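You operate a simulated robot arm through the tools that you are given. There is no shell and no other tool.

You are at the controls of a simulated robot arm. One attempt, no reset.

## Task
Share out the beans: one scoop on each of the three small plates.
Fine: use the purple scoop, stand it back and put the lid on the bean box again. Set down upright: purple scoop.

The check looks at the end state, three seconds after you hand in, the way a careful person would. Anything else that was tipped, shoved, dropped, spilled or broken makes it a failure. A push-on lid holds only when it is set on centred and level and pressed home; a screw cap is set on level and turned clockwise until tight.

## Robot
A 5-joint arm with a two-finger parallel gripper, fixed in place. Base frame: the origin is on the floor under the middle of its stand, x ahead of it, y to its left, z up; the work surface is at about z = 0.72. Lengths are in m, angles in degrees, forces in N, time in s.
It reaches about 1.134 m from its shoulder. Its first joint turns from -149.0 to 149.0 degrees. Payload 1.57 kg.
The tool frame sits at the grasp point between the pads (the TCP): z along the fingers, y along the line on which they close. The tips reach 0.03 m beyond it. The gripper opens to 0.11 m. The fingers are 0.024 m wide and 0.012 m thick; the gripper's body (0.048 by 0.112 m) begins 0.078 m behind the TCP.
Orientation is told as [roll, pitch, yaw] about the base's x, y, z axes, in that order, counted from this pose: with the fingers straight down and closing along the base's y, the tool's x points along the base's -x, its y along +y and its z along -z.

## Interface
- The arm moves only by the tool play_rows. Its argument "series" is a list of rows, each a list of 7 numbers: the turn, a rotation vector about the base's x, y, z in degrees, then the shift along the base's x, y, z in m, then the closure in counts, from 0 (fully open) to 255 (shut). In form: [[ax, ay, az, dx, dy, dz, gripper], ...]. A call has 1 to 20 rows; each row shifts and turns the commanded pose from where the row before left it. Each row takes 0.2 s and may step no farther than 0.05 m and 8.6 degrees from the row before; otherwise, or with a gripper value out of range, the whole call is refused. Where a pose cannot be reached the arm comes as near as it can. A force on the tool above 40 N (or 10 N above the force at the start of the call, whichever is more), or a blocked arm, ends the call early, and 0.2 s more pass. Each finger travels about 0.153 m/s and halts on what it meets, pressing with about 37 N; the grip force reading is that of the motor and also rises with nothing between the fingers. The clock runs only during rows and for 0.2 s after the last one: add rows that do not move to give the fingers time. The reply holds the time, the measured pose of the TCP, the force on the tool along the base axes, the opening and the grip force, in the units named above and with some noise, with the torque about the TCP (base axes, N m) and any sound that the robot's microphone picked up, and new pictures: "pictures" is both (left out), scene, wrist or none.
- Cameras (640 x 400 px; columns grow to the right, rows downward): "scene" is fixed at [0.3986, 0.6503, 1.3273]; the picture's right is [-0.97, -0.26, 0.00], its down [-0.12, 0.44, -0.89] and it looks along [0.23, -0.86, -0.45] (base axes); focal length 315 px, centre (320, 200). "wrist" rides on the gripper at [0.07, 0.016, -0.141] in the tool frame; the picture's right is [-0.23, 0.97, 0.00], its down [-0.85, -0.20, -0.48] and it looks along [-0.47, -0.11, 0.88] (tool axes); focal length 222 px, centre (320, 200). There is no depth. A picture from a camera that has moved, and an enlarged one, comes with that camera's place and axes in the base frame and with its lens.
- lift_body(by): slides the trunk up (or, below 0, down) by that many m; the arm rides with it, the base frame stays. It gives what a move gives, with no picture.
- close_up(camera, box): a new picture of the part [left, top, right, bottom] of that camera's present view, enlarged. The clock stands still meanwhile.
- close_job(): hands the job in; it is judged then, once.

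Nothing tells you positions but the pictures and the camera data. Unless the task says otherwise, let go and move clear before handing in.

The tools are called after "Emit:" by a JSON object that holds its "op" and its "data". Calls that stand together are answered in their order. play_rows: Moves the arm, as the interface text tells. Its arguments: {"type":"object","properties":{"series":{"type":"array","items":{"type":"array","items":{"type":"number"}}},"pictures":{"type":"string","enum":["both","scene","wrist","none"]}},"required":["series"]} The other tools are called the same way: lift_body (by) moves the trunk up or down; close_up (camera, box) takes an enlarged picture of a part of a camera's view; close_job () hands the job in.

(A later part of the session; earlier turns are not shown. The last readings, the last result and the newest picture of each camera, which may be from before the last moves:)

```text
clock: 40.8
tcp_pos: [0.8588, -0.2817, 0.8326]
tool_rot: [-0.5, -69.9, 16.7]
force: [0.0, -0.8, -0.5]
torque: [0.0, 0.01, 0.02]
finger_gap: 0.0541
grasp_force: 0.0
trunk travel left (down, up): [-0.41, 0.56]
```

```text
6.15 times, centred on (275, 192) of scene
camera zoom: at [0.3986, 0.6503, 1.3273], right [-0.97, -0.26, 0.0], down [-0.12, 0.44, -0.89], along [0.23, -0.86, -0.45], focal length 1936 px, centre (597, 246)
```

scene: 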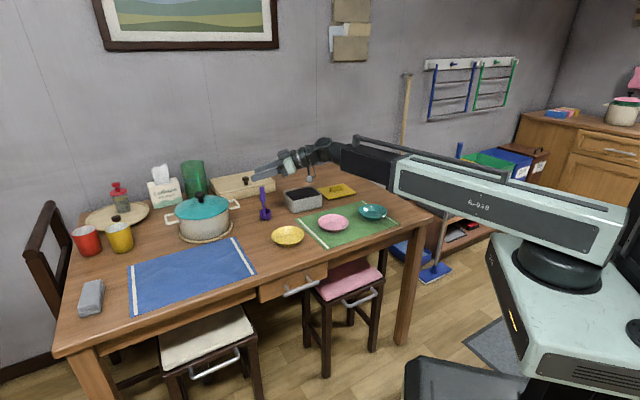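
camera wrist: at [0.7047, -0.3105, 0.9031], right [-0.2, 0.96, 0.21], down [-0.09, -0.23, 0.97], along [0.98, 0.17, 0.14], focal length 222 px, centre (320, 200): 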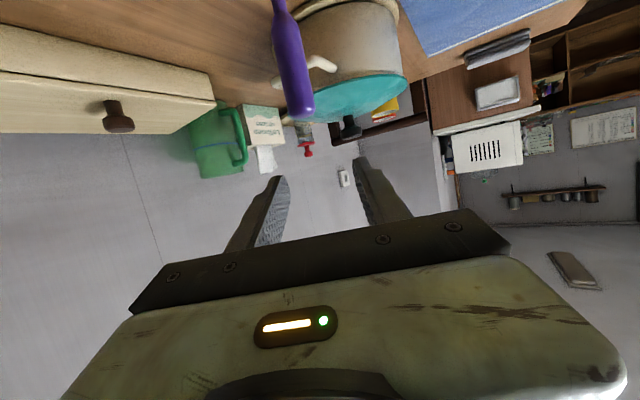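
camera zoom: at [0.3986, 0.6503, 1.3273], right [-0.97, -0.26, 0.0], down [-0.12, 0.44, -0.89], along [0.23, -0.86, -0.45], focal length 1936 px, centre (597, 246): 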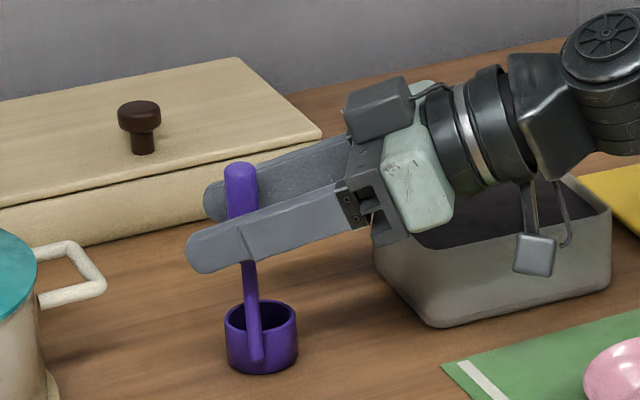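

Handle sits between the pads. Closing gently.

Emit:
{"op": "play_rows", "data": {"series": [[0, 0, 0, 0, 0, 0, 160], [0, 0, 0, 0, 0, 0, 180], [0, 0, 0, 0, 0, 0, 195], [0, 0, 0, 0, 0, 0, 210], [0, 0, 0, 0, 0, 0, 255], [0, 0, 0, 0, 0, 0, 255], [0, 0, 0, 0, 0, 0, 255]], "pictures": "none"}}

Emit:
{"op": "close_up", "data": {"camera": "scene", "box": [230, 160, 320, 225]}}

Emit:
{"op": "close_up", "data": {"camera": "wrist", "box": [200, 0, 440, 240]}}

```text
clock: 42.4
tcp_pos: [0.8604, -0.2822, 0.8322]
tool_rot: [-0.5, -69.9, 16.8]
force: [-0.2, -0.2, 0.8]
torque: [0.06, 0.04, -0.01]
finger_gap: 0.0182
grasp_force: 33.1
trunk travel left (down, up): [-0.41, 0.56]
```

```text
6.15 times, centred on (275, 192) of scene
camera zoom: at [0.3986, 0.6503, 1.3273], right [-0.97, -0.26, 0.0], down [-0.12, 0.44, -0.89], along [0.23, -0.86, -0.45], focal length 1936 px, centre (597, 246)
```

zoom: 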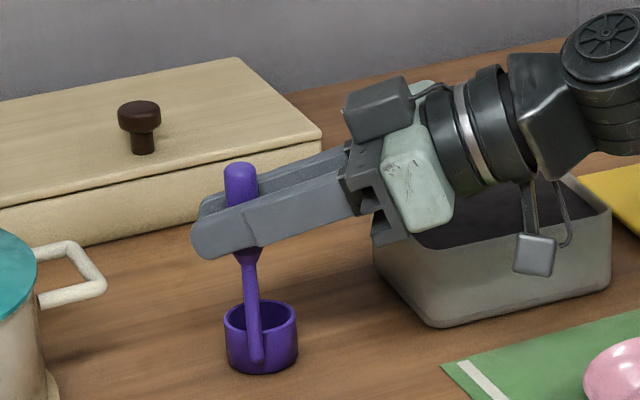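

```text
1.67 times, centred on (320, 120) of wrist
camera zoom: at [0.7047, -0.3105, 0.8171], right [-0.2, 0.96, 0.21], down [-0.09, -0.23, 0.97], along [0.98, 0.17, 0.14], focal length 370 px, centre (320, 333)
```

zoom: 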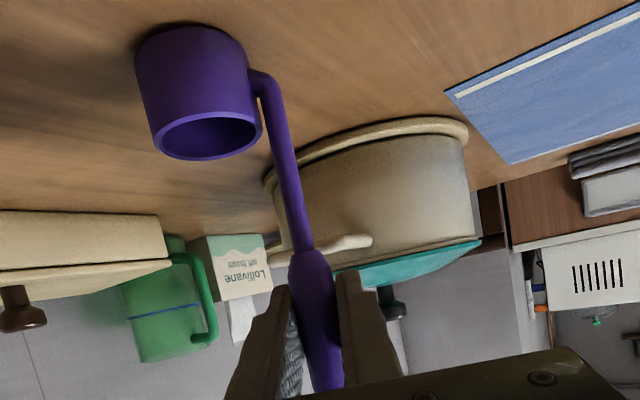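

The scoop is held (18 mm gap); its standing pose is TCP (0.860, -0.282, 0.832), heading 17°. Lifting and carrying it over the bean box with heading -48°, so tilting works along the box's long side.

Emit:
{"op": "lift_body", "data": {"by": 0.12}}

Emit:
{"op": "play_rows", "data": {"series": [[0, 0, -8.14, -0.0131, -0.022, 0, 255], [0, 0, -8.14, -0.0131, -0.022, 0, 255], [0, 0, -8.14, -0.0131, -0.022, 0, 255], [0, 0, -8.14, -0.0131, -0.022, 0, 255], [0, 0, -8.14, -0.0131, -0.022, 0, 255], [0, 0, -8.14, -0.0131, -0.022, 0, 255], [0, 0, -8.14, -0.0131, -0.022, 0, 255], [0, 0, -8.14, -0.0131, -0.022, 0, 255], [0, 0, 0, 0, 0, 0, 255]]}}

Emit:
{"op": "close_up", "data": {"camera": "scene", "box": [250, 120, 370, 220]}}

Emit:
{"op": "close_up", "data": {"camera": "wrist", "box": [200, 0, 440, 200]}}

```text
clock: 43.9
tcp_pos: [0.8601, -0.2817, 0.9539]
tool_rot: [-0.5, -69.8, 16.8]
force: [-0.2, -0.3, 0.5]
torque: [0.01, 0.04, -0.01]
finger_gap: 0.0183
grasp_force: 32.8
trunk travel left (down, up): [-0.53, 0.44]
```

```text
clock: 45.9
tcp_pos: [0.7544, -0.4592, 0.9531]
tool_rot: [-0.6, -69.9, -48.4]
force: [-0.1, 0.1, -1.2]
torque: [0.0, 0.0, -0.01]
finger_gap: 0.0179
grasp_force: 32.4
trunk travel left (down, up): [-0.53, 0.44]
camera wrist: at [0.6646, -0.3299, 0.9371], right [0.79, 0.58, 0.21], down [-0.25, -0.01, 0.97], along [0.57, -0.81, 0.14], focal length 222 px, centre (320, 200)
```

scene: 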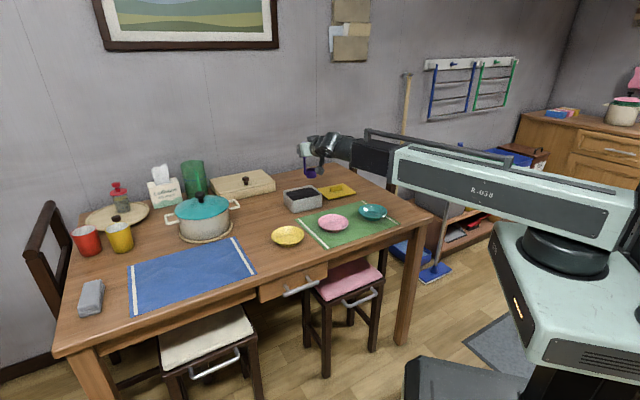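
wrist: 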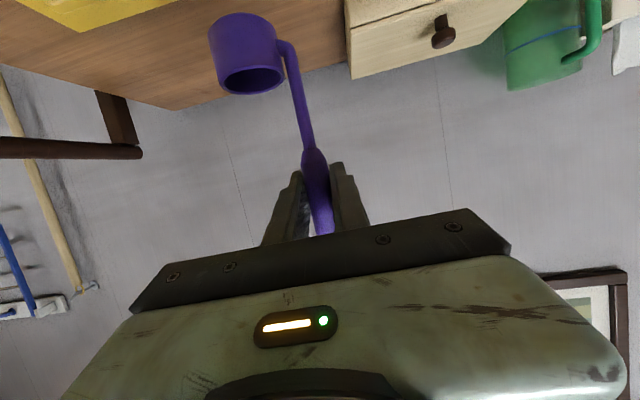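

```text
4.00 times, centred on (310, 170) of scene
camera zoom: at [0.3986, 0.6503, 1.3273], right [-0.97, -0.26, 0.0], down [-0.12, 0.44, -0.89], along [0.23, -0.86, -0.45], focal length 1258 px, centre (360, 320)
```

zoom: 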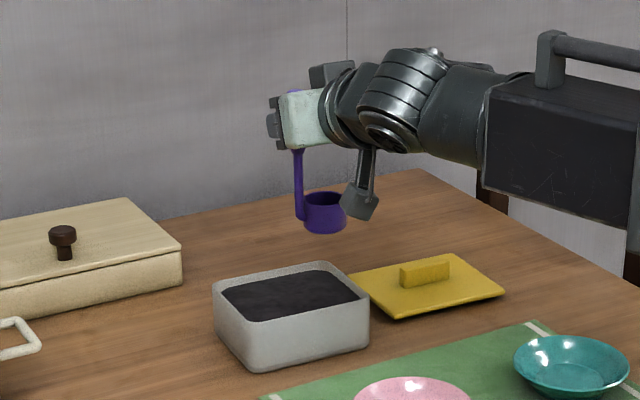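

```text
2.00 times, centred on (320, 100) of wrist
camera zoom: at [0.6646, -0.3299, 0.9371], right [0.79, 0.58, 0.21], down [-0.25, -0.01, 0.97], along [0.57, -0.81, 0.14], focal length 444 px, centre (320, 400)
```

zoom: 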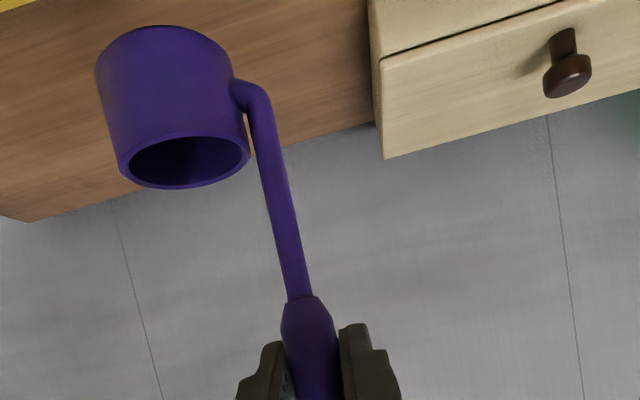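

Over the box with the cup level. Now I tilt the scoop about 60° (mouth toward the box's far-right end) and shift so that the cup will enter at the other end.

Emit:
{"op": "play_rows", "data": {"series": [[5.31, -5.97, -2.91, -0.004, -0.002, 0, 255], [5.31, -5.97, -2.91, -0.004, -0.002, 0, 255], [5.31, -5.97, -2.91, -0.004, -0.002, 0, 255], [5.31, -5.97, -2.91, -0.004, -0.002, 0, 255], [5.31, -5.97, -2.91, -0.004, -0.002, 0, 255], [5.31, -5.97, -2.91, -0.003, -0.001, 0, 255], [5.31, -5.97, -2.91, -0.003, -0.0011, 0, 255], [0, 0, 0, 0, 0, 0, 255]], "pictures": "none"}}

Emit:
{"op": "lift_body", "data": {"by": -0.065}}

Emit:
{"op": "close_up", "data": {"camera": "scene", "box": [260, 140, 350, 220]}}

Emit:
{"op": "close_up", "data": {"camera": "wrist", "box": [160, 0, 480, 220]}}

```text
clock: 47.7
tcp_pos: [0.7284, -0.4708, 0.9521]
tool_rot: [66.8, -28.4, -126.9]
force: [0.4, 0.3, -1.3]
torque: [-0.02, 0.01, -0.02]
finger_gap: 0.018
grasp_force: 32.9
trunk travel left (down, up): [-0.53, 0.44]
```

```text
clock: 48.8
tcp_pos: [0.7292, -0.4708, 0.8862]
tool_rot: [66.8, -28.5, -127.0]
force: [-0.7, -0.5, -0.2]
torque: [-0.01, 0.03, -0.04]
finger_gap: 0.018
grasp_force: 32.9
trunk travel left (down, up): [-0.465, 0.505]
```

```text
5.00 times, centred on (305, 180) of scene
camera zoom: at [0.3986, 0.6503, 1.3273], right [-0.97, -0.26, 0.0], down [-0.12, 0.44, -0.89], along [0.23, -0.86, -0.45], focal length 1573 px, centre (395, 300)
```

zoom: 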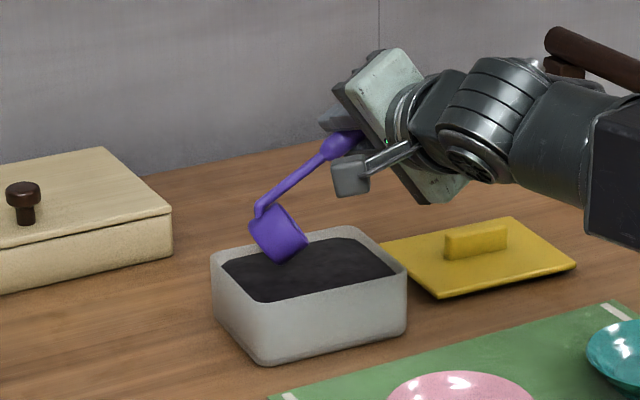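

```text
1.82 times, centred on (320, 110) of wrist
camera zoom: at [0.6876, -0.3198, 0.9171], right [0.44, -0.05, 0.89], down [-0.86, -0.29, 0.41], along [0.24, -0.96, -0.17], focal length 404 px, centre (320, 364)
```

zoom: 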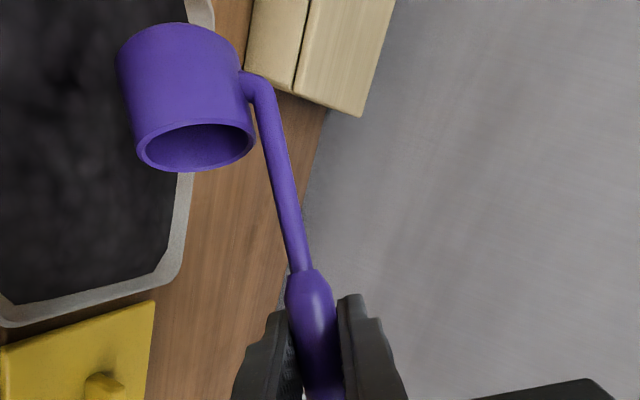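

The tilted cup is placed over the near-left end of the box, about 2 cm above the beans. Lowering gradually into the beans, watching the force.

Emit:
{"op": "lift_body", "data": {"by": -0.024}}

Emit:
{"op": "lift_body", "data": {"by": -0.01}}

Emit:
{"op": "close_up", "data": {"camera": "scene", "box": [260, 150, 350, 220]}}

Emit:
{"op": "close_up", "data": {"camera": "wrist", "box": [160, 0, 400, 200]}}

```text
clock: 49.5
tcp_pos: [0.7282, -0.4703, 0.8628]
tool_rot: [66.8, -28.4, -127.0]
force: [0.1, 0.0, -1.5]
torque: [-0.04, 0.04, -0.02]
finger_gap: 0.0182
grasp_force: 32.2
trunk travel left (down, up): [-0.441, 0.529]
```

```text
clock: 50.0
tcp_pos: [0.7295, -0.4716, 0.8534]
tool_rot: [66.7, -28.5, -127.0]
force: [0.5, 0.3, -1.3]
torque: [0.0, 0.04, 0.0]
finger_gap: 0.0182
grasp_force: 32.4
trunk travel left (down, up): [-0.431, 0.539]
```

```text
5.71 times, centred on (305, 185) of scene
camera zoom: at [0.3986, 0.6503, 1.3273], right [-0.97, -0.26, 0.0], down [-0.12, 0.44, -0.89], along [0.23, -0.86, -0.45], focal length 1798 px, centre (406, 286)
```

zoom: 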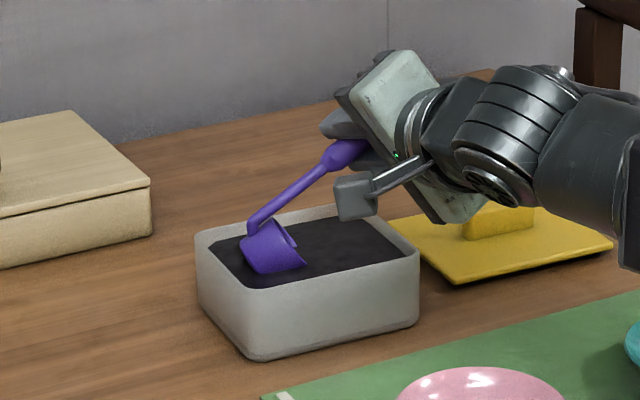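

```text
2.00 times, centred on (280, 100) of wrist
camera zoom: at [0.6876, -0.3198, 0.8831], right [0.44, -0.05, 0.89], down [-0.86, -0.29, 0.41], along [0.24, -0.96, -0.17], focal length 444 px, centre (400, 400)
```

zoom: 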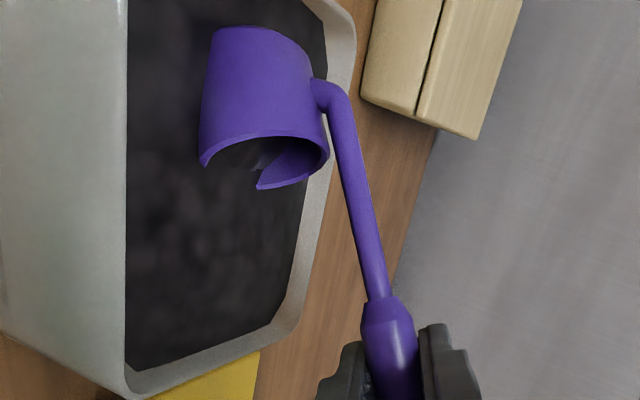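

The cup is entering the beans without resistance and the mouth is starting to dip under. Continuing down.

Emit:
{"op": "lift_body", "data": {"by": -0.012}}

Emit:
{"op": "lift_body", "data": {"by": -0.006}}

Emit:
{"op": "close_up", "data": {"camera": "wrist", "box": [160, 0, 400, 200]}}

Emit:
{"op": "close_up", "data": {"camera": "scene", "box": [275, 165, 345, 215]}}

```text
clock: 50.6
tcp_pos: [0.7301, -0.4702, 0.8414]
tool_rot: [66.8, -28.5, -127.0]
force: [0.5, 0.9, -0.4]
torque: [0.01, 0.07, -0.02]
finger_gap: 0.0179
grasp_force: 32.4
trunk travel left (down, up): [-0.419, 0.551]
```

```text
clock: 51.2
tcp_pos: [0.7287, -0.4717, 0.835]
tool_rot: [66.7, -28.5, -127.0]
force: [-0.1, 0.0, -1.8]
torque: [-0.02, 0.02, 0.0]
finger_gap: 0.0182
grasp_force: 32.9
trunk travel left (down, up): [-0.413, 0.557]
```

```text
2.00 times, centred on (280, 100) of wrist
camera zoom: at [0.6876, -0.3198, 0.8651], right [0.44, -0.05, 0.89], down [-0.86, -0.29, 0.41], along [0.24, -0.96, -0.17], focal length 444 px, centre (400, 400)
```

zoom: 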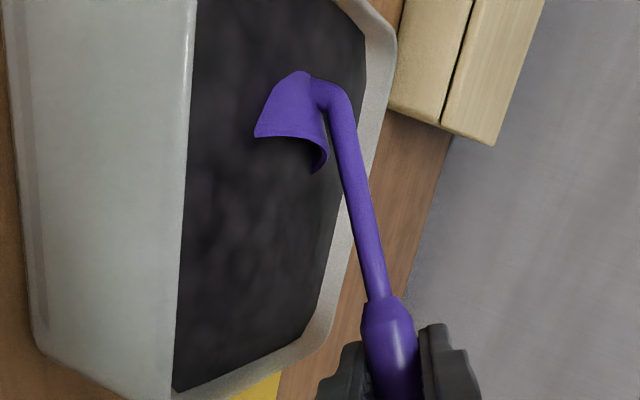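

```text
8.00 times, centred on (310, 190) of scene
camera zoom: at [0.3986, 0.6503, 1.3273], right [-0.97, -0.26, 0.0], down [-0.12, 0.44, -0.89], along [0.23, -0.86, -0.45], focal length 2517 px, centre (400, 280)
```

zoom: 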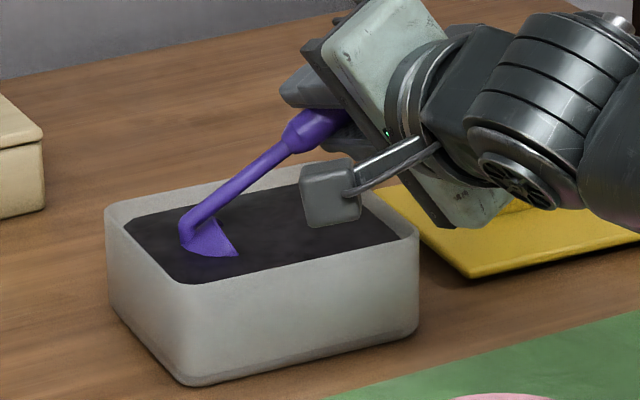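

The beans act as a soft bed. Now the scooping stroke: advance, then roll the cup upright in stages while rising a little so the bottom clears the box floor.

Emit:
{"op": "play_rows", "data": {"series": [[0, 0, 0, -0.0045, -0.004, 0, 255], [0, 0, 0, -0.0045, -0.004, 0, 255]], "pictures": "none"}}

Emit:
{"op": "lift_body", "data": {"by": 0.007}}

Emit:
{"op": "play_rows", "data": {"series": [[-5.31, 5.97, 2.91, 0, 0, 0, 255], [0, 0, 0, 0, 0, 0, 255]], "pictures": "none"}}

Emit:
{"op": "lift_body", "data": {"by": 0.007}}

Emit:
{"op": "play_rows", "data": {"series": [[-5.31, 5.97, 2.91, 0.0037, 0.0033, 0, 255], [0, 0, 0, 0, 0, 0, 255]], "pictures": "wrist"}}

```text
clock: 51.8
tcp_pos: [0.7198, -0.4795, 0.8359]
tool_rot: [66.8, -28.5, -127.0]
force: [0.3, 0.1, -0.8]
torque: [-0.03, -0.01, -0.01]
finger_gap: 0.0183
grasp_force: 32.5
trunk travel left (down, up): [-0.413, 0.557]
```

```text
clock: 52.4
tcp_pos: [0.7203, -0.4797, 0.8427]
tool_rot: [66.8, -28.5, -127.0]
force: [0.4, 0.7, -0.2]
torque: [-0.04, 0.06, 0.0]
finger_gap: 0.0181
grasp_force: 33.3
trunk travel left (down, up): [-0.42, 0.55]
```

```text
clock: 53.0
tcp_pos: [0.7202, -0.4785, 0.8424]
tool_rot: [64.5, -36.3, -122.8]
force: [0.3, -0.8, -0.1]
torque: [-0.04, 0.02, -0.01]
finger_gap: 0.0182
grasp_force: 32.7
trunk travel left (down, up): [-0.42, 0.55]
```

```text
clock: 53.5
tcp_pos: [0.7201, -0.4792, 0.8495]
tool_rot: [64.6, -36.2, -122.9]
force: [-0.2, 0.3, -1.6]
torque: [-0.03, -0.01, 0.01]
finger_gap: 0.0182
grasp_force: 33.1
trunk travel left (down, up): [-0.427, 0.543]
```

```text
clock: 54.1
tcp_pos: [0.7237, -0.476, 0.8494]
tool_rot: [61.2, -43.9, -117.9]
force: [-0.1, 1.3, -0.6]
torque: [-0.06, 0.04, -0.02]
finger_gap: 0.0183
grasp_force: 32.6
trunk travel left (down, up): [-0.427, 0.543]
camera wrist: at [0.6711, -0.3258, 0.8613], right [0.61, 0.16, 0.77], down [-0.73, -0.27, 0.63], along [0.31, -0.95, -0.05], focal length 222 px, centre (320, 200)
```

wrist: 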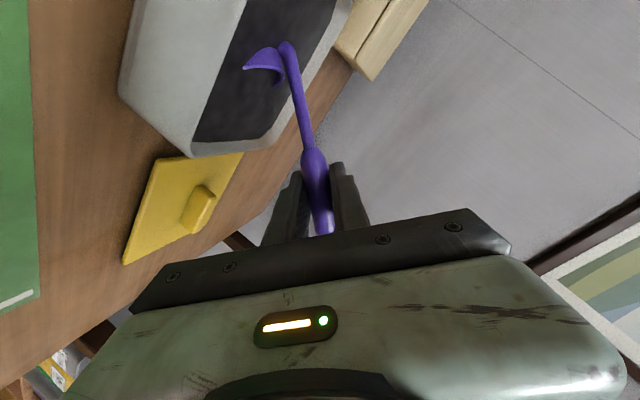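

Emit:
{"op": "lift_body", "data": {"by": 0.003}}

Emit:
{"op": "play_rows", "data": {"series": [[-5.31, 5.97, 2.91, 0.0074, 0.0044, 0, 255], [-5.31, 5.97, 2.91, 0.0074, 0.0044, 0, 255], [-5.31, 5.97, 2.91, 0.0074, 0.0044, 0, 255], [-5.31, 5.97, 2.91, 0.0074, 0.0044, 0, 255], [-5.31, 5.97, 2.91, 0.0074, 0.0044, 0, 255], [0, 0, 0, 0, 0, 0, 255]], "pictures": "none"}}

Emit:
{"op": "close_up", "data": {"camera": "scene", "box": [275, 160, 345, 215]}}

Emit:
{"op": "close_up", "data": {"camera": "wrist", "box": [200, 0, 400, 150]}}

```text
clock: 54.6
tcp_pos: [0.7238, -0.476, 0.852]
tool_rot: [61.3, -44.0, -117.8]
force: [0.3, 0.3, -0.9]
torque: [-0.03, 0.03, 0.0]
finger_gap: 0.0184
grasp_force: 32.0
trunk travel left (down, up): [-0.43, 0.54]
```

```text
clock: 56.0
tcp_pos: [0.761, -0.4534, 0.8525]
tool_rot: [-0.7, -69.9, -48.1]
force: [0.4, -0.3, -1.6]
torque: [0.06, 0.01, -0.01]
finger_gap: 0.0183
grasp_force: 32.3
trunk travel left (down, up): [-0.43, 0.54]
```

```text
7.27 times, centred on (310, 188) of scene
camera zoom: at [0.3986, 0.6503, 1.3273], right [-0.97, -0.26, 0.0], down [-0.12, 0.44, -0.89], along [0.23, -0.86, -0.45], focal length 2288 px, centre (393, 291)
```

zoom: 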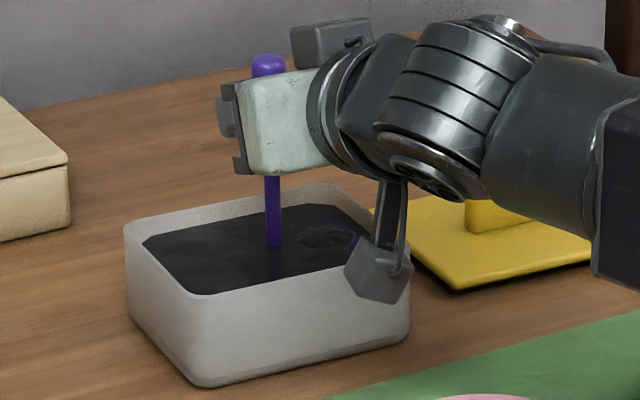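

```text
2.67 times, centred on (300, 75) of wrist
camera zoom: at [0.6695, -0.3246, 0.837], right [0.78, 0.59, 0.21], down [-0.25, -0.01, 0.97], along [0.57, -0.81, 0.14], focal length 592 px, centre (373, 533)
```

zoom: 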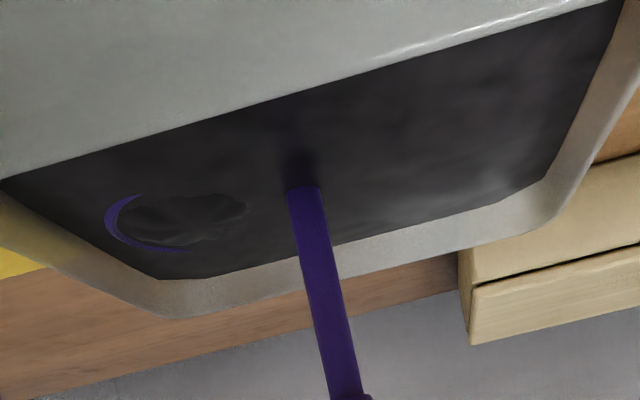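

The cup looks filled and level, its rim right at the bean surface. Lifting straight up to check the load.

Emit:
{"op": "lift_body", "data": {"by": 0.03}}

Emit:
{"op": "lift_body", "data": {"by": 0.03}}

Emit:
{"op": "close_up", "data": {"camera": "scene", "box": [275, 145, 345, 215]}}

Emit:
{"op": "close_up", "data": {"camera": "wrist", "box": [200, 0, 400, 150]}}

```text
clock: 56.8
tcp_pos: [0.7607, -0.4544, 0.8828]
tool_rot: [-0.4, -69.9, -48.3]
force: [-0.1, 0.3, -0.3]
torque: [0.01, -0.01, 0.01]
finger_gap: 0.0181
grasp_force: 32.6
trunk travel left (down, up): [-0.46, 0.51]
```

```text
clock: 57.5
tcp_pos: [0.7605, -0.4543, 0.9126]
tool_rot: [-0.4, -69.9, -48.3]
force: [0.1, 0.6, -1.0]
torque: [0.01, 0.02, 0.01]
finger_gap: 0.018
grasp_force: 32.8
trunk travel left (down, up): [-0.49, 0.48]
```

```text
5.71 times, centred on (310, 180) of scene
camera zoom: at [0.3986, 0.6503, 1.3273], right [-0.97, -0.26, 0.0], down [-0.12, 0.44, -0.89], along [0.23, -0.86, -0.45], focal length 1798 px, centre (377, 314)
```

zoom: 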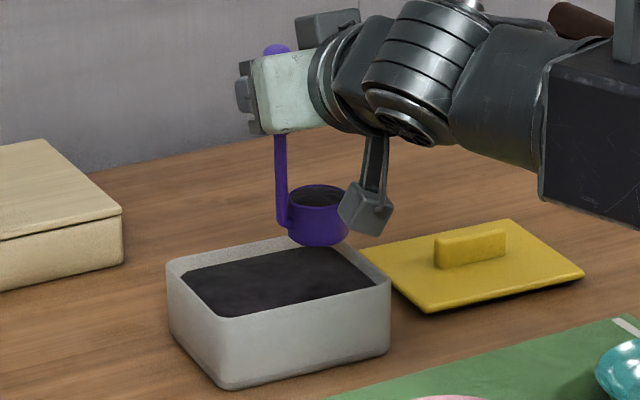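

```text
2.67 times, centred on (300, 75) of wrist
camera zoom: at [0.6695, -0.3246, 0.8971], right [0.78, 0.58, 0.21], down [-0.25, -0.01, 0.97], along [0.57, -0.81, 0.14], focal length 592 px, centre (373, 533)
```

zoom: 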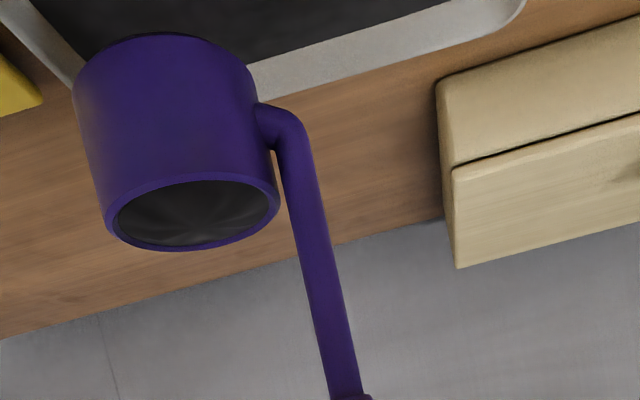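

The cup is full to just under the rim. I'll turn the tool to heading +48° above the box (cup kept level), then carry it to the teal plate.

Emit:
{"op": "play_rows", "data": {"series": [[0, 0, 4.3, 0, 0, 0, 255], [0, 0, 8, 0, 0, 0, 255], [0, 0, 8, 0, 0, 0, 255], [0, 0, 8, 0, 0, 0, 255], [0, 0, 8, 0, 0, 0, 255], [0, 0, 8, 0, 0, 0, 255], [0, 0, 8, 0, 0, 0, 255], [0, 0, 8, 0, 0, 0, 255], [0, 0, 8, 0, 0, 0, 255], [0, 0, 8, 0, 0, 0, 255], [0, 0, 8, 0, 0, 0, 255], [0, 0, 8, 0, 0, 0, 255], [0, 0, 4, 0, 0, 0, 255], [0, 0, 0, 0, 0, 0, 255]], "pictures": "scene"}}

Emit:
{"op": "close_up", "data": {"camera": "scene", "box": [265, 130, 385, 220]}}

```text
clock: 60.5
tcp_pos: [0.7615, -0.453, 0.913]
tool_rot: [-0.4, -70.0, 48.1]
force: [0.5, -0.1, -0.7]
torque: [0.01, -0.01, 0.0]
finger_gap: 0.0181
grasp_force: 33.2
trunk travel left (down, up): [-0.49, 0.48]
```

scene: 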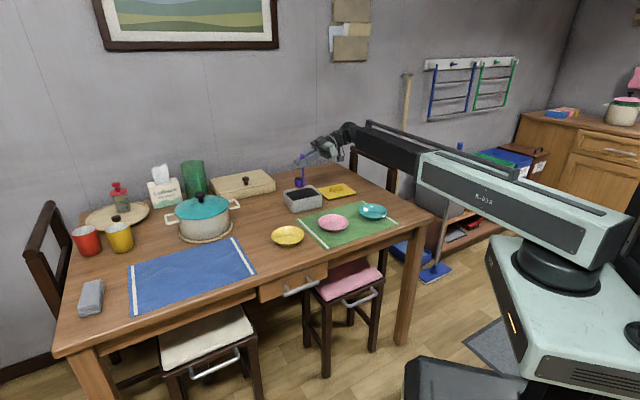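

```text
4.44 times, centred on (325, 175) of scene
camera zoom: at [0.3986, 0.6503, 1.3273], right [-0.97, -0.26, 0.0], down [-0.12, 0.44, -0.89], along [0.23, -0.86, -0.45], focal length 1398 px, centre (298, 311)
```

zoom: 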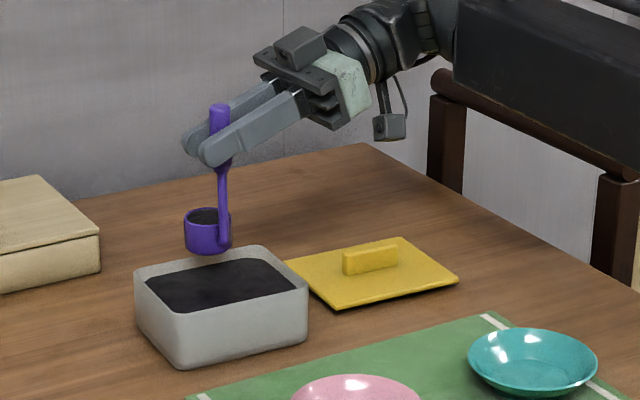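

Note the chair rail near (0.41, -0.70); for the teal plate I'll use heading 30° to keep the wrist clear of it. Carrying the scoop level to above the teal plate.

Emit:
{"op": "play_rows", "data": {"series": [[0, 0, 0, -0.0111, 0.001, 0, 255], [0, 0, -3, -0.0222, 0.002, 0, 255], [0, 0, -3, -0.0278, 0.0025, 0, 255], [0, 0, -3, -0.0278, 0.0025, 0, 255], [0, 0, -3, -0.0278, 0.0025, 0, 255], [0, 0, -3, -0.0278, 0.0025, 0, 255], [0, 0, -3, -0.0278, 0.0025, 0, 255], [0, 0, 0, -0.0278, 0.0025, 0, 255], [0, 0, 0, -0.0278, 0.0025, 0, 255], [0, 0, 0, -0.0222, 0.002, 0, 255], [0, 0, 0, 0, 0, 0, 255]], "pictures": "scene"}}

Emit:
{"op": "close_up", "data": {"camera": "scene", "box": [310, 130, 430, 230]}}

```text
clock: 62.9
tcp_pos: [0.5104, -0.4318, 0.9124]
tool_rot: [-0.3, -70.0, 30.0]
force: [-0.1, -0.8, -1.8]
torque: [0.0, 0.04, -0.03]
finger_gap: 0.0181
grasp_force: 33.2
trunk travel left (down, up): [-0.49, 0.48]
```

scene: 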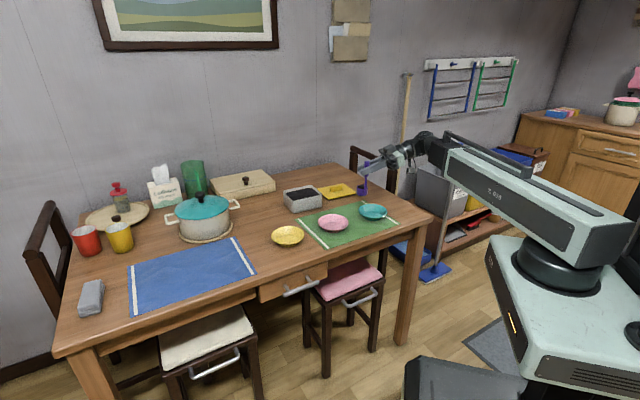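

```text
4.00 times, centred on (370, 180) of scene
camera zoom: at [0.3986, 0.6503, 1.3273], right [-0.97, -0.26, 0.0], down [-0.12, 0.44, -0.89], along [0.23, -0.86, -0.45], focal length 1258 px, centre (120, 280)
```

zoom: 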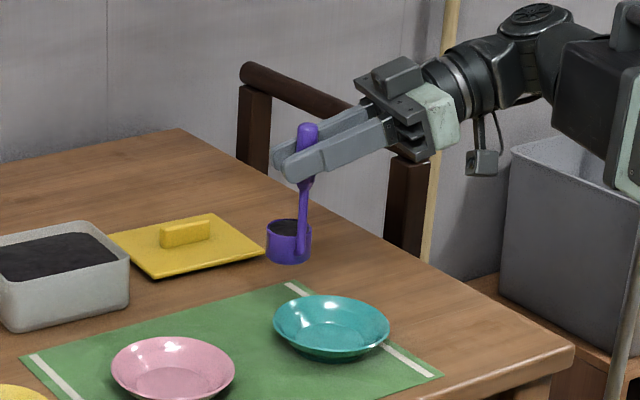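

No reach limits so far, and the cup stays level and full. Two more steps to be over the teal plate, then down to pouring height.

Emit:
{"op": "play_rows", "data": {"series": [[0, 0, 0, -0.018, 0.0009, 0, 255], [0, 0, 0, -0.018, 0.0009, 0, 255], [0, 0, 0, 0, 0, 0, 255]], "pictures": "none"}}

Emit:
{"op": "lift_body", "data": {"by": -0.037}}

Emit:
{"op": "close_up", "data": {"camera": "scene", "box": [310, 140, 430, 230]}}

```text
clock: 63.7
tcp_pos: [0.4744, -0.4299, 0.9144]
tool_rot: [-0.4, -69.9, 30.0]
force: [-1.2, -0.3, -1.4]
torque: [-0.03, 0.01, 0.0]
finger_gap: 0.0183
grasp_force: 32.8
trunk travel left (down, up): [-0.49, 0.48]
```

```text
clock: 64.5
tcp_pos: [0.4743, -0.4301, 0.8759]
tool_rot: [-0.3, -69.8, 30.0]
force: [0.7, 0.6, -0.5]
torque: [0.01, -0.01, 0.02]
finger_gap: 0.0184
grasp_force: 32.9
trunk travel left (down, up): [-0.453, 0.517]
```

```text
4.44 times, centred on (370, 185) of scene
camera zoom: at [0.3986, 0.6503, 1.3273], right [-0.97, -0.26, 0.0], down [-0.12, 0.44, -0.89], along [0.23, -0.86, -0.45], focal length 1398 px, centre (98, 267)
```

zoom: 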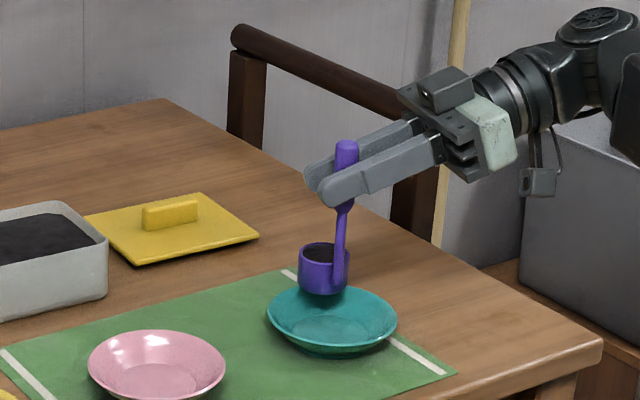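

Cup is just above the plate. Starting the pour slowly: first a 34° roll, then look.

Emit:
{"op": "play_rows", "data": {"series": [[6.92, 3.995, -2.907, 0, 0, 0, 255], [6.92, 3.995, -2.907, 0.0009, 0.0005, 0, 255], [6.92, 3.995, -2.907, 0.0009, 0.0005, 0, 255], [6.92, 3.995, -2.907, 0.0029, -0.003, 0, 255], [0, 0, 0, 0, 0, 0, 255]], "pictures": "none"}}

Emit:
{"op": "close_up", "data": {"camera": "scene", "box": [335, 160, 425, 225]}}

```text
clock: 65.7
tcp_pos: [0.4782, -0.4312, 0.8765]
tool_rot: [56.6, -51.2, -33.1]
force: [0.0, -0.4, -0.9]
torque: [-0.03, -0.02, 0.01]
finger_gap: 0.0181
grasp_force: 32.2
trunk travel left (down, up): [-0.453, 0.517]
```

```text
6.15 times, centred on (380, 192) of scene
camera zoom: at [0.3986, 0.6503, 1.3273], right [-0.97, -0.26, 0.0], down [-0.12, 0.44, -0.89], along [0.23, -0.86, -0.45], focal length 1936 px, centre (-49, 246)
```

zoom: 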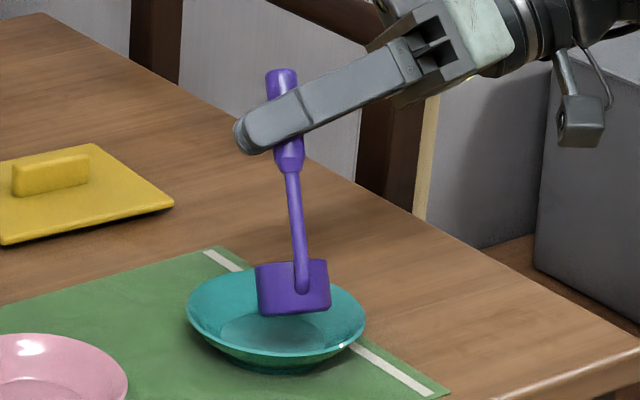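

Emit:
{"op": "play_rows", "data": {"series": [[3.46, 2.0, -1.45, 0.0028, -0.0059, 0, 255], [3.46, 2.0, -1.45, 0.0031, -0.0064, 0, 255], [3.46, 2.0, -1.45, 0.0028, -0.0059, 0, 255], [3.46, 2.0, -1.45, 0.0031, -0.0064, 0, 255], [0, 0, 0, 0, 0, 0, 255]], "pictures": "none"}}

Emit:
{"op": "close_up", "data": {"camera": "scene", "box": [335, 160, 425, 225]}}

Emit:
{"op": "close_up", "data": {"camera": "wrist", "box": [160, 0, 480, 200]}}

```text
clock: 66.9
tcp_pos: [0.491, -0.4575, 0.8756]
tool_rot: [64.6, -36.2, -44.6]
force: [-0.8, 0.0, -1.0]
torque: [-0.04, -0.01, 0.02]
finger_gap: 0.0183
grasp_force: 32.6
trunk travel left (down, up): [-0.453, 0.517]
```

```text
6.15 times, centred on (380, 192) of scene
camera zoom: at [0.3986, 0.6503, 1.3273], right [-0.97, -0.26, 0.0], down [-0.12, 0.44, -0.89], along [0.23, -0.86, -0.45], focal length 1936 px, centre (-49, 246)
```

zoom: 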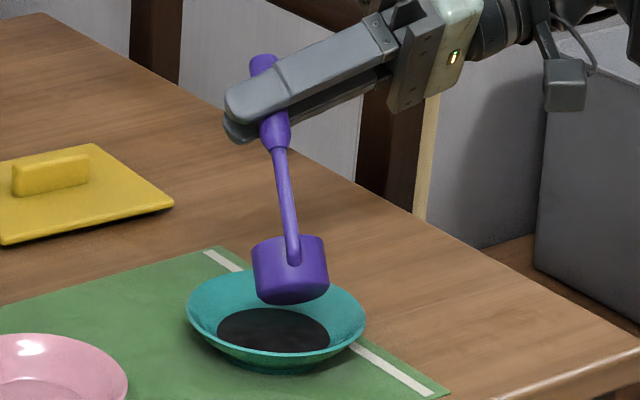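

```text
2.00 times, centred on (320, 100) of wrist
camera zoom: at [0.3344, -0.471, 0.8961], right [0.05, 0.53, 0.84], down [0.12, -0.84, 0.52], along [0.99, 0.07, -0.11], focal length 444 px, centre (320, 400)
```

zoom: 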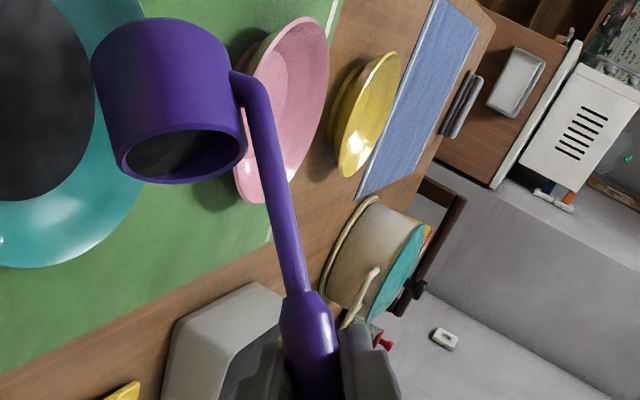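

The beans are landing neatly in the teal plate. Continuing the roll, and lowering slightly as the cup tips.

Emit:
{"op": "play_rows", "data": {"series": [[3.46, 2.0, -1.45, 0.0021, -0.0057, 0, 255], [3.46, 2.0, -1.45, 0.0021, -0.0057, 0, 255], [0, 0, 0, 0, 0, 0, 255]], "pictures": "none"}}

Emit:
{"op": "lift_body", "data": {"by": -0.015}}

Emit:
{"op": "play_rows", "data": {"series": [[3.46, 2.0, -1.45, 0.001, -0.0058, 0, 255], [3.46, 2.0, -1.45, 0.001, -0.0057, 0, 255], [3.46, 2.0, -1.45, 0.0008, -0.0054, 0, 255], [3.46, 2.0, -1.45, 0.0007, -0.0053, 0, 255], [3.46, 2.0, -1.45, 0, -0.0047, 0, 255], [3.46, 2.0, -1.45, -0.0003, -0.0047, 0, 255], [3.46, 2.0, -1.45, -0.0005, -0.0041, 0, 255], [3.46, 2.0, -1.45, -0.0005, -0.004, 0, 255], [0, 0, 0, 0, 0, 0, 255]], "pictures": "none"}}

Emit:
{"op": "close_up", "data": {"camera": "scene", "box": [325, 150, 435, 230]}}

Emit:
{"op": "close_up", "data": {"camera": "wrist", "box": [160, 0, 480, 200]}}

```text
clock: 67.7
tcp_pos: [0.4948, -0.4683, 0.8761]
tool_rot: [66.8, -28.5, -48.6]
force: [-0.3, -0.6, -0.9]
torque: [-0.06, 0.0, -0.02]
finger_gap: 0.018
grasp_force: 32.7
trunk travel left (down, up): [-0.453, 0.517]
```

```text
clock: 68.4
tcp_pos: [0.4953, -0.468, 0.8599]
tool_rot: [66.7, -28.4, -48.4]
force: [0.1, 0.5, -0.9]
torque: [-0.01, -0.04, -0.02]
finger_gap: 0.0182
grasp_force: 32.9
trunk travel left (down, up): [-0.438, 0.532]
```

```text
clock: 70.4
tcp_pos: [0.498, -0.5058, 0.8599]
tool_rot: [69.6, 3.3, -61.1]
force: [-1.3, 0.4, -1.0]
torque: [-0.07, -0.04, 0.01]
finger_gap: 0.0181
grasp_force: 32.4
trunk travel left (down, up): [-0.438, 0.532]
```

```text
5.00 times, centred on (380, 190) of scene
camera zoom: at [0.3986, 0.6503, 1.3273], right [-0.97, -0.26, 0.0], down [-0.12, 0.44, -0.89], along [0.23, -0.86, -0.45], focal length 1573 px, centre (20, 250)
```

zoom: 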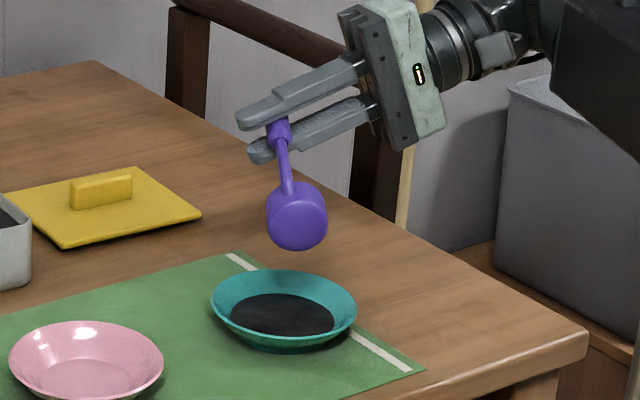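

```text
2.00 times, centred on (320, 100) of wrist
camera zoom: at [0.3542, -0.5106, 0.9297], right [0.43, -0.08, 0.9], down [-0.04, -1.0, -0.07], along [0.9, -0.01, -0.43], focal length 444 px, centre (320, 400)
```

zoom: 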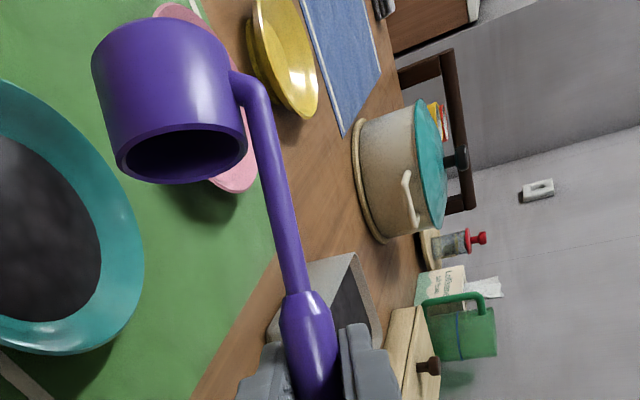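

The cup looks empty already; I'll tip a little further to be sure.

Emit:
{"op": "play_rows", "data": {"series": [[6.92, 3.995, -2.907, -0.0016, -0.0062, 0, 255], [6.92, 3.995, -2.907, -0.0012, -0.0048, 0, 255], [6.92, 3.995, -2.907, -0.0016, -0.0032, 0, 255], [0, 0, 0, 0, 0, 0, 255], [0, 0, 0, 0, 0, 0, 255]], "pictures": "none"}}

Emit:
{"op": "close_up", "data": {"camera": "scene", "box": [325, 150, 435, 230]}}

Emit:
{"op": "close_up", "data": {"camera": "wrist", "box": [160, 0, 400, 150]}}

```text
clock: 71.6
tcp_pos: [0.4926, -0.5209, 0.8605]
tool_rot: [67.1, 27.2, -70.7]
force: [-0.3, -0.3, -0.8]
torque: [-0.07, 0.0, 0.0]
finger_gap: 0.018
grasp_force: 33.2
trunk travel left (down, up): [-0.438, 0.532]
```

```text
5.00 times, centred on (380, 190) of scene
camera zoom: at [0.3986, 0.6503, 1.3273], right [-0.97, -0.26, 0.0], down [-0.12, 0.44, -0.89], along [0.23, -0.86, -0.45], focal length 1573 px, centre (20, 250)
```

zoom: 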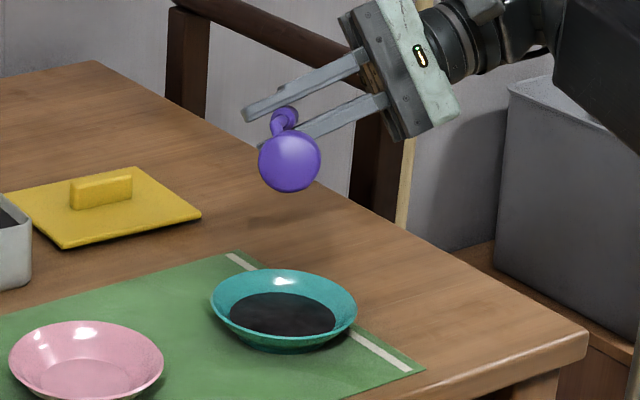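

```text
2.67 times, centred on (280, 75) of wrist
camera zoom: at [0.3661, -0.5339, 0.9555], right [0.56, -0.45, 0.69], down [-0.24, -0.89, -0.39], along [0.79, 0.05, -0.61], focal length 592 px, centre (427, 533)
```

zoom: 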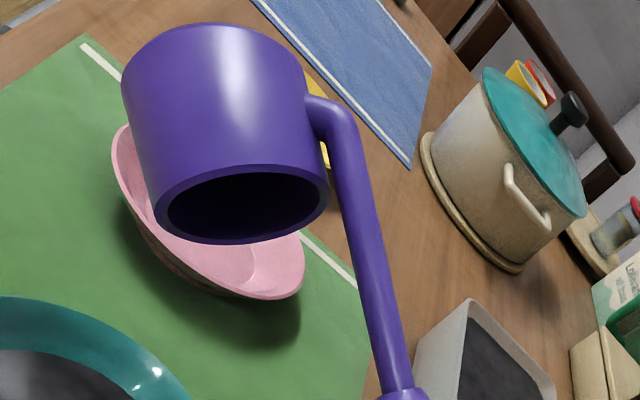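

Teal plate done, cup empty. Raising, turning the cup upright, and going back to the box.

Emit:
{"op": "lift_body", "data": {"by": 0.06}}

Emit:
{"op": "play_rows", "data": {"series": [[-6.92, -3.995, 2.907, 0, 0, 0, 255], [-6.92, -3.995, 2.907, 0, 0, 0, 255], [-6.92, -3.995, 2.907, 0, 0, 0, 255], [-6.92, -3.995, 2.907, 0, 0, 0, 255], [-6.92, -3.995, 2.907, 0, 0, 0, 255], [-6.92, -3.995, 2.907, 0, 0, 0, 255], [-6.92, -3.995, 2.907, 0, 0, 0, 255], [-6.92, -3.995, 2.907, 0, 0, 0, 255], [-6.92, -3.995, 2.907, 0, 0, 0, 255], [-6.92, -3.995, 2.907, 0, 0, 0, 255], [-6.92, -3.995, 2.907, 0, 0, 0, 255], [-6.92, -3.995, 2.907, 0, 0, 0, 255], [-6.92, -3.995, 2.907, 0, 0, 0, 255], [-6.92, -3.995, 2.907, 0, 0, 0, 255], [0, 0, 0, 0, 0, 0, 255]], "pictures": "none"}}

Emit:
{"op": "play_rows", "data": {"series": [[0, 0, -4, 0.012, 0.0025, 0, 255], [0, 0, -7.83, 0.0249, 0.0053, 0, 255], [0, 0, -7.83, 0.0249, 0.0053, 0, 255], [0, 0, -7.83, 0.0249, 0.0053, 0, 255], [0, 0, -7.83, 0.0249, 0.0053, 0, 255], [0, 0, -7.83, 0.0249, 0.0053, 0, 255], [0, 0, -7.83, 0.0249, 0.0053, 0, 255], [0, 0, -7.83, 0.0249, 0.0053, 0, 255], [0, 0, -7.83, 0.0249, 0.0053, 0, 255], [0, 0, -7.83, 0.0249, 0.0053, 0, 255], [0, 0, -3.83, 0, 0, 0, 255], [0, 0, 0, 0, 0, 0, 255]], "pictures": "scene"}}

```text
clock: 72.6
tcp_pos: [0.4932, -0.5218, 0.9205]
tool_rot: [67.0, 27.2, -70.6]
force: [-0.7, 0.4, -0.6]
torque: [-0.02, -0.03, -0.01]
finger_gap: 0.0182
grasp_force: 32.4
trunk travel left (down, up): [-0.498, 0.472]
```

```text
clock: 75.8
tcp_pos: [0.4931, -0.5215, 0.921]
tool_rot: [-0.7, -69.8, 30.4]
force: [-0.8, -0.6, -0.8]
torque: [-0.01, -0.01, -0.02]
finger_gap: 0.0182
grasp_force: 33.0
trunk travel left (down, up): [-0.498, 0.472]
```

```text
clock: 78.4
tcp_pos: [0.7291, -0.4719, 0.9204]
tool_rot: [-0.5, -69.8, -48.2]
force: [-0.1, -0.3, -0.5]
torque: [-0.01, 0.01, 0.0]
finger_gap: 0.0181
grasp_force: 32.5
trunk travel left (down, up): [-0.498, 0.472]
```

scene: 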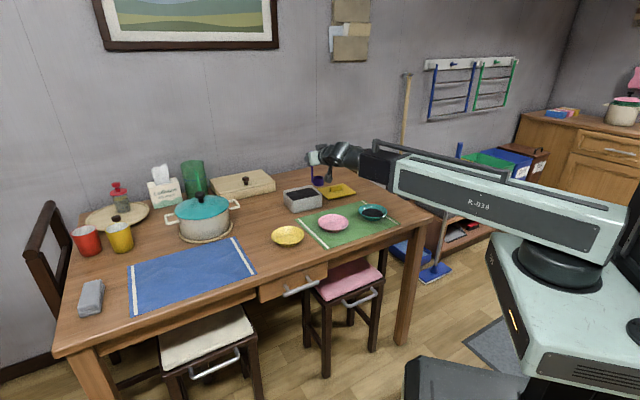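

Back at the box, level. Tilting 60° and dipping again, 1–2 mm deeper than before since the bean level dropped slightly.

Emit:
{"op": "play_rows", "data": {"series": [[5.31, -5.97, -2.91, 0, 0, 0, 255], [5.31, -5.97, -2.91, 0, 0, 0, 255], [5.31, -5.97, -2.91, 0, 0, 0, 255], [5.31, -5.97, -2.91, 0, 0, 0, 255], [5.31, -5.97, -2.91, 0, 0, 0, 255], [5.31, -5.97, -2.91, 0, 0, 0, 255], [5.31, -5.97, -2.91, 0, 0, 0, 255], [0, 0, 0, 0, 0, 0, 255]], "pictures": "none"}}

Emit:
{"op": "lift_body", "data": {"by": -0.06}}

Emit:
{"op": "lift_body", "data": {"by": -0.0265}}

Emit:
{"op": "close_up", "data": {"camera": "wrist", "box": [160, 0, 400, 200]}}

Emit:
{"op": "close_up", "data": {"camera": "scene", "box": [275, 165, 345, 215]}}

```text
clock: 80.2
tcp_pos: [0.7307, -0.4714, 0.9194]
tool_rot: [66.9, -28.4, -126.9]
force: [-0.5, 0.3, -0.9]
torque: [0.01, 0.01, -0.02]
finger_gap: 0.018
grasp_force: 32.9
trunk travel left (down, up): [-0.498, 0.472]
```

```text
clock: 81.2
tcp_pos: [0.7296, -0.4707, 0.8612]
tool_rot: [66.9, -28.5, -127.0]
force: [-0.8, 0.4, -0.9]
torque: [-0.07, 0.03, 0.04]
finger_gap: 0.0181
grasp_force: 32.7
trunk travel left (down, up): [-0.438, 0.532]
```

```text
clock: 81.9
tcp_pos: [0.7297, -0.4718, 0.8344]
tool_rot: [66.8, -28.5, -126.9]
force: [0.5, -0.2, -0.6]
torque: [0.0, 0.06, 0.03]
finger_gap: 0.0181
grasp_force: 33.2
trunk travel left (down, up): [-0.412, 0.558]
```

```text
2.00 times, centred on (280, 100) of wrist
camera zoom: at [0.6873, -0.3209, 0.8636], right [0.44, -0.05, 0.89], down [-0.86, -0.29, 0.41], along [0.24, -0.96, -0.17], focal length 444 px, centre (400, 400)
```

zoom: 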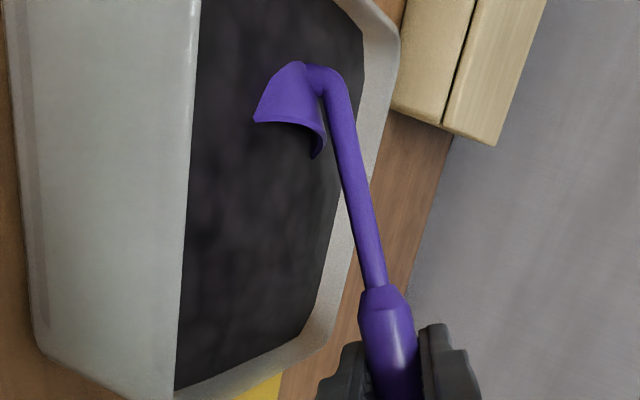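

```text
8.00 times, centred on (310, 190) of scene
camera zoom: at [0.3986, 0.6503, 1.3273], right [-0.97, -0.26, 0.0], down [-0.12, 0.44, -0.89], along [0.23, -0.86, -0.45], focal length 2517 px, centre (400, 280)
```

zoom: 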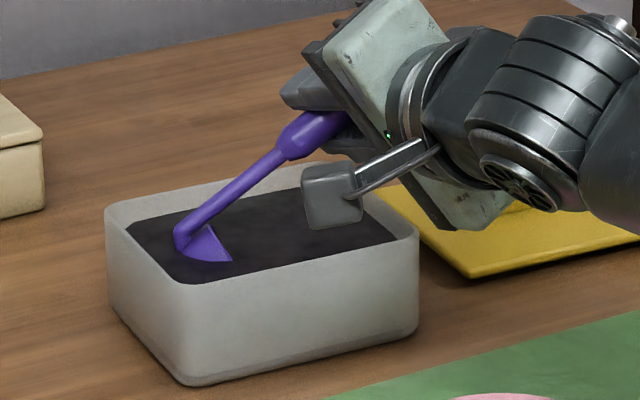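

Emit:
{"op": "play_rows", "data": {"series": [[0, 0, 0, -0.0045, -0.004, 0, 255], [0, 0, 0, -0.0045, -0.004, 0, 255]], "pictures": "none"}}

Emit:
{"op": "lift_body", "data": {"by": 0.007}}

Emit:
{"op": "play_rows", "data": {"series": [[-5.31, 5.97, 2.91, 0, 0, 0, 255], [0, 0, 0, 0, 0, 0, 255]], "pictures": "none"}}

Emit:
{"op": "lift_body", "data": {"by": 0.007}}

Emit:
{"op": "play_rows", "data": {"series": [[-5.31, 5.97, 2.91, 0.0037, 0.0033, 0, 255], [0, 0, 0, 0, 0, 0, 255]], "pictures": "none"}}

Emit:
{"op": "lift_body", "data": {"by": 0.003}}

Emit:
{"op": "play_rows", "data": {"series": [[-5.31, 5.97, 2.91, 0.0074, 0.0044, 0, 255], [-5.31, 5.97, 2.91, 0.0074, 0.0044, 0, 255], [-5.31, 5.97, 2.91, 0.0074, 0.0044, 0, 255], [-5.31, 5.97, 2.91, 0.0074, 0.0044, 0, 255], [-5.31, 5.97, 2.91, 0.0074, 0.0044, 0, 255], [0, 0, 0, 0, 0, 0, 255]], "pictures": "none"}}

Emit:
{"op": "close_up", "data": {"camera": "wrist", "box": [200, 0, 400, 150]}}

Emit:
{"op": "close_up", "data": {"camera": "scene", "box": [275, 160, 345, 215]}}

```text
clock: 82.5
tcp_pos: [0.7195, -0.4798, 0.8336]
tool_rot: [66.8, -28.4, -126.8]
force: [0.3, 0.4, -1.2]
torque: [-0.02, 0.08, 0.0]
finger_gap: 0.0181
grasp_force: 32.9
trunk travel left (down, up): [-0.412, 0.558]
```

```text
clock: 83.0
tcp_pos: [0.7198, -0.4792, 0.8402]
tool_rot: [66.8, -28.5, -126.9]
force: [0.9, 0.2, -0.7]
torque: [-0.01, 0.05, -0.01]
finger_gap: 0.018
grasp_force: 33.1
trunk travel left (down, up): [-0.419, 0.551]
```

```text
clock: 83.7
tcp_pos: [0.7193, -0.4796, 0.8407]
tool_rot: [64.6, -36.3, -122.7]
force: [0.1, 1.4, -0.6]
torque: [0.0, 0.04, -0.01]
finger_gap: 0.0183
grasp_force: 32.7
trunk travel left (down, up): [-0.419, 0.551]
```

```text
clock: 84.2
tcp_pos: [0.7194, -0.4788, 0.8474]
tool_rot: [64.5, -36.4, -122.8]
force: [0.7, -0.9, -1.2]
torque: [-0.03, 0.04, 0.0]
finger_gap: 0.0183
grasp_force: 32.8
trunk travel left (down, up): [-0.426, 0.544]
```

```text
clock: 84.8
tcp_pos: [0.7236, -0.4759, 0.8486]
tool_rot: [61.4, -43.8, -117.7]
force: [0.4, 0.0, -1.0]
torque: [-0.02, -0.02, 0.06]
finger_gap: 0.0181
grasp_force: 33.1
trunk travel left (down, up): [-0.426, 0.544]
```

```text
clock: 85.3
tcp_pos: [0.7246, -0.4754, 0.8506]
tool_rot: [61.3, -43.8, -117.8]
force: [-0.6, -1.4, -0.7]
torque: [-0.03, 0.0, 0.04]
finger_gap: 0.0181
grasp_force: 32.3
trunk travel left (down, up): [-0.429, 0.541]
```

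```text
clock: 86.7
tcp_pos: [0.7602, -0.454, 0.8518]
tool_rot: [-0.7, -69.9, -47.8]
force: [0.2, 0.3, -0.8]
torque: [0.0, -0.03, 0.0]
finger_gap: 0.0182
grasp_force: 32.3
trunk travel left (down, up): [-0.429, 0.541]
```

```text
2.67 times, centred on (300, 75) of wrist
camera zoom: at [0.6688, -0.3251, 0.8355], right [0.78, 0.59, 0.21], down [-0.25, -0.01, 0.97], along [0.57, -0.81, 0.14], focal length 592 px, centre (373, 533)
```

zoom: 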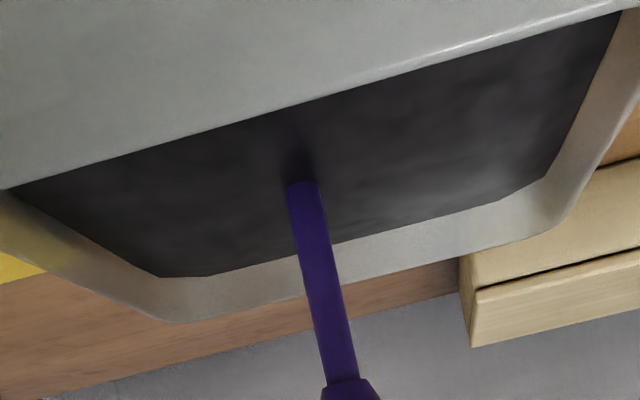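

```text
7.27 times, centred on (310, 188) of scene
camera zoom: at [0.3986, 0.6503, 1.3273], right [-0.97, -0.26, 0.0], down [-0.12, 0.44, -0.89], along [0.23, -0.86, -0.45], focal length 2288 px, centre (393, 291)
```

zoom: 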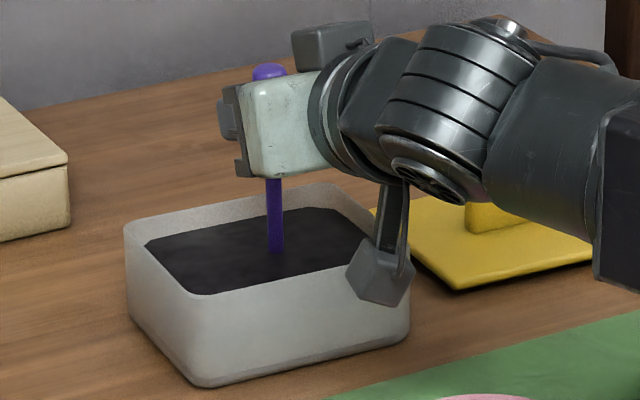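

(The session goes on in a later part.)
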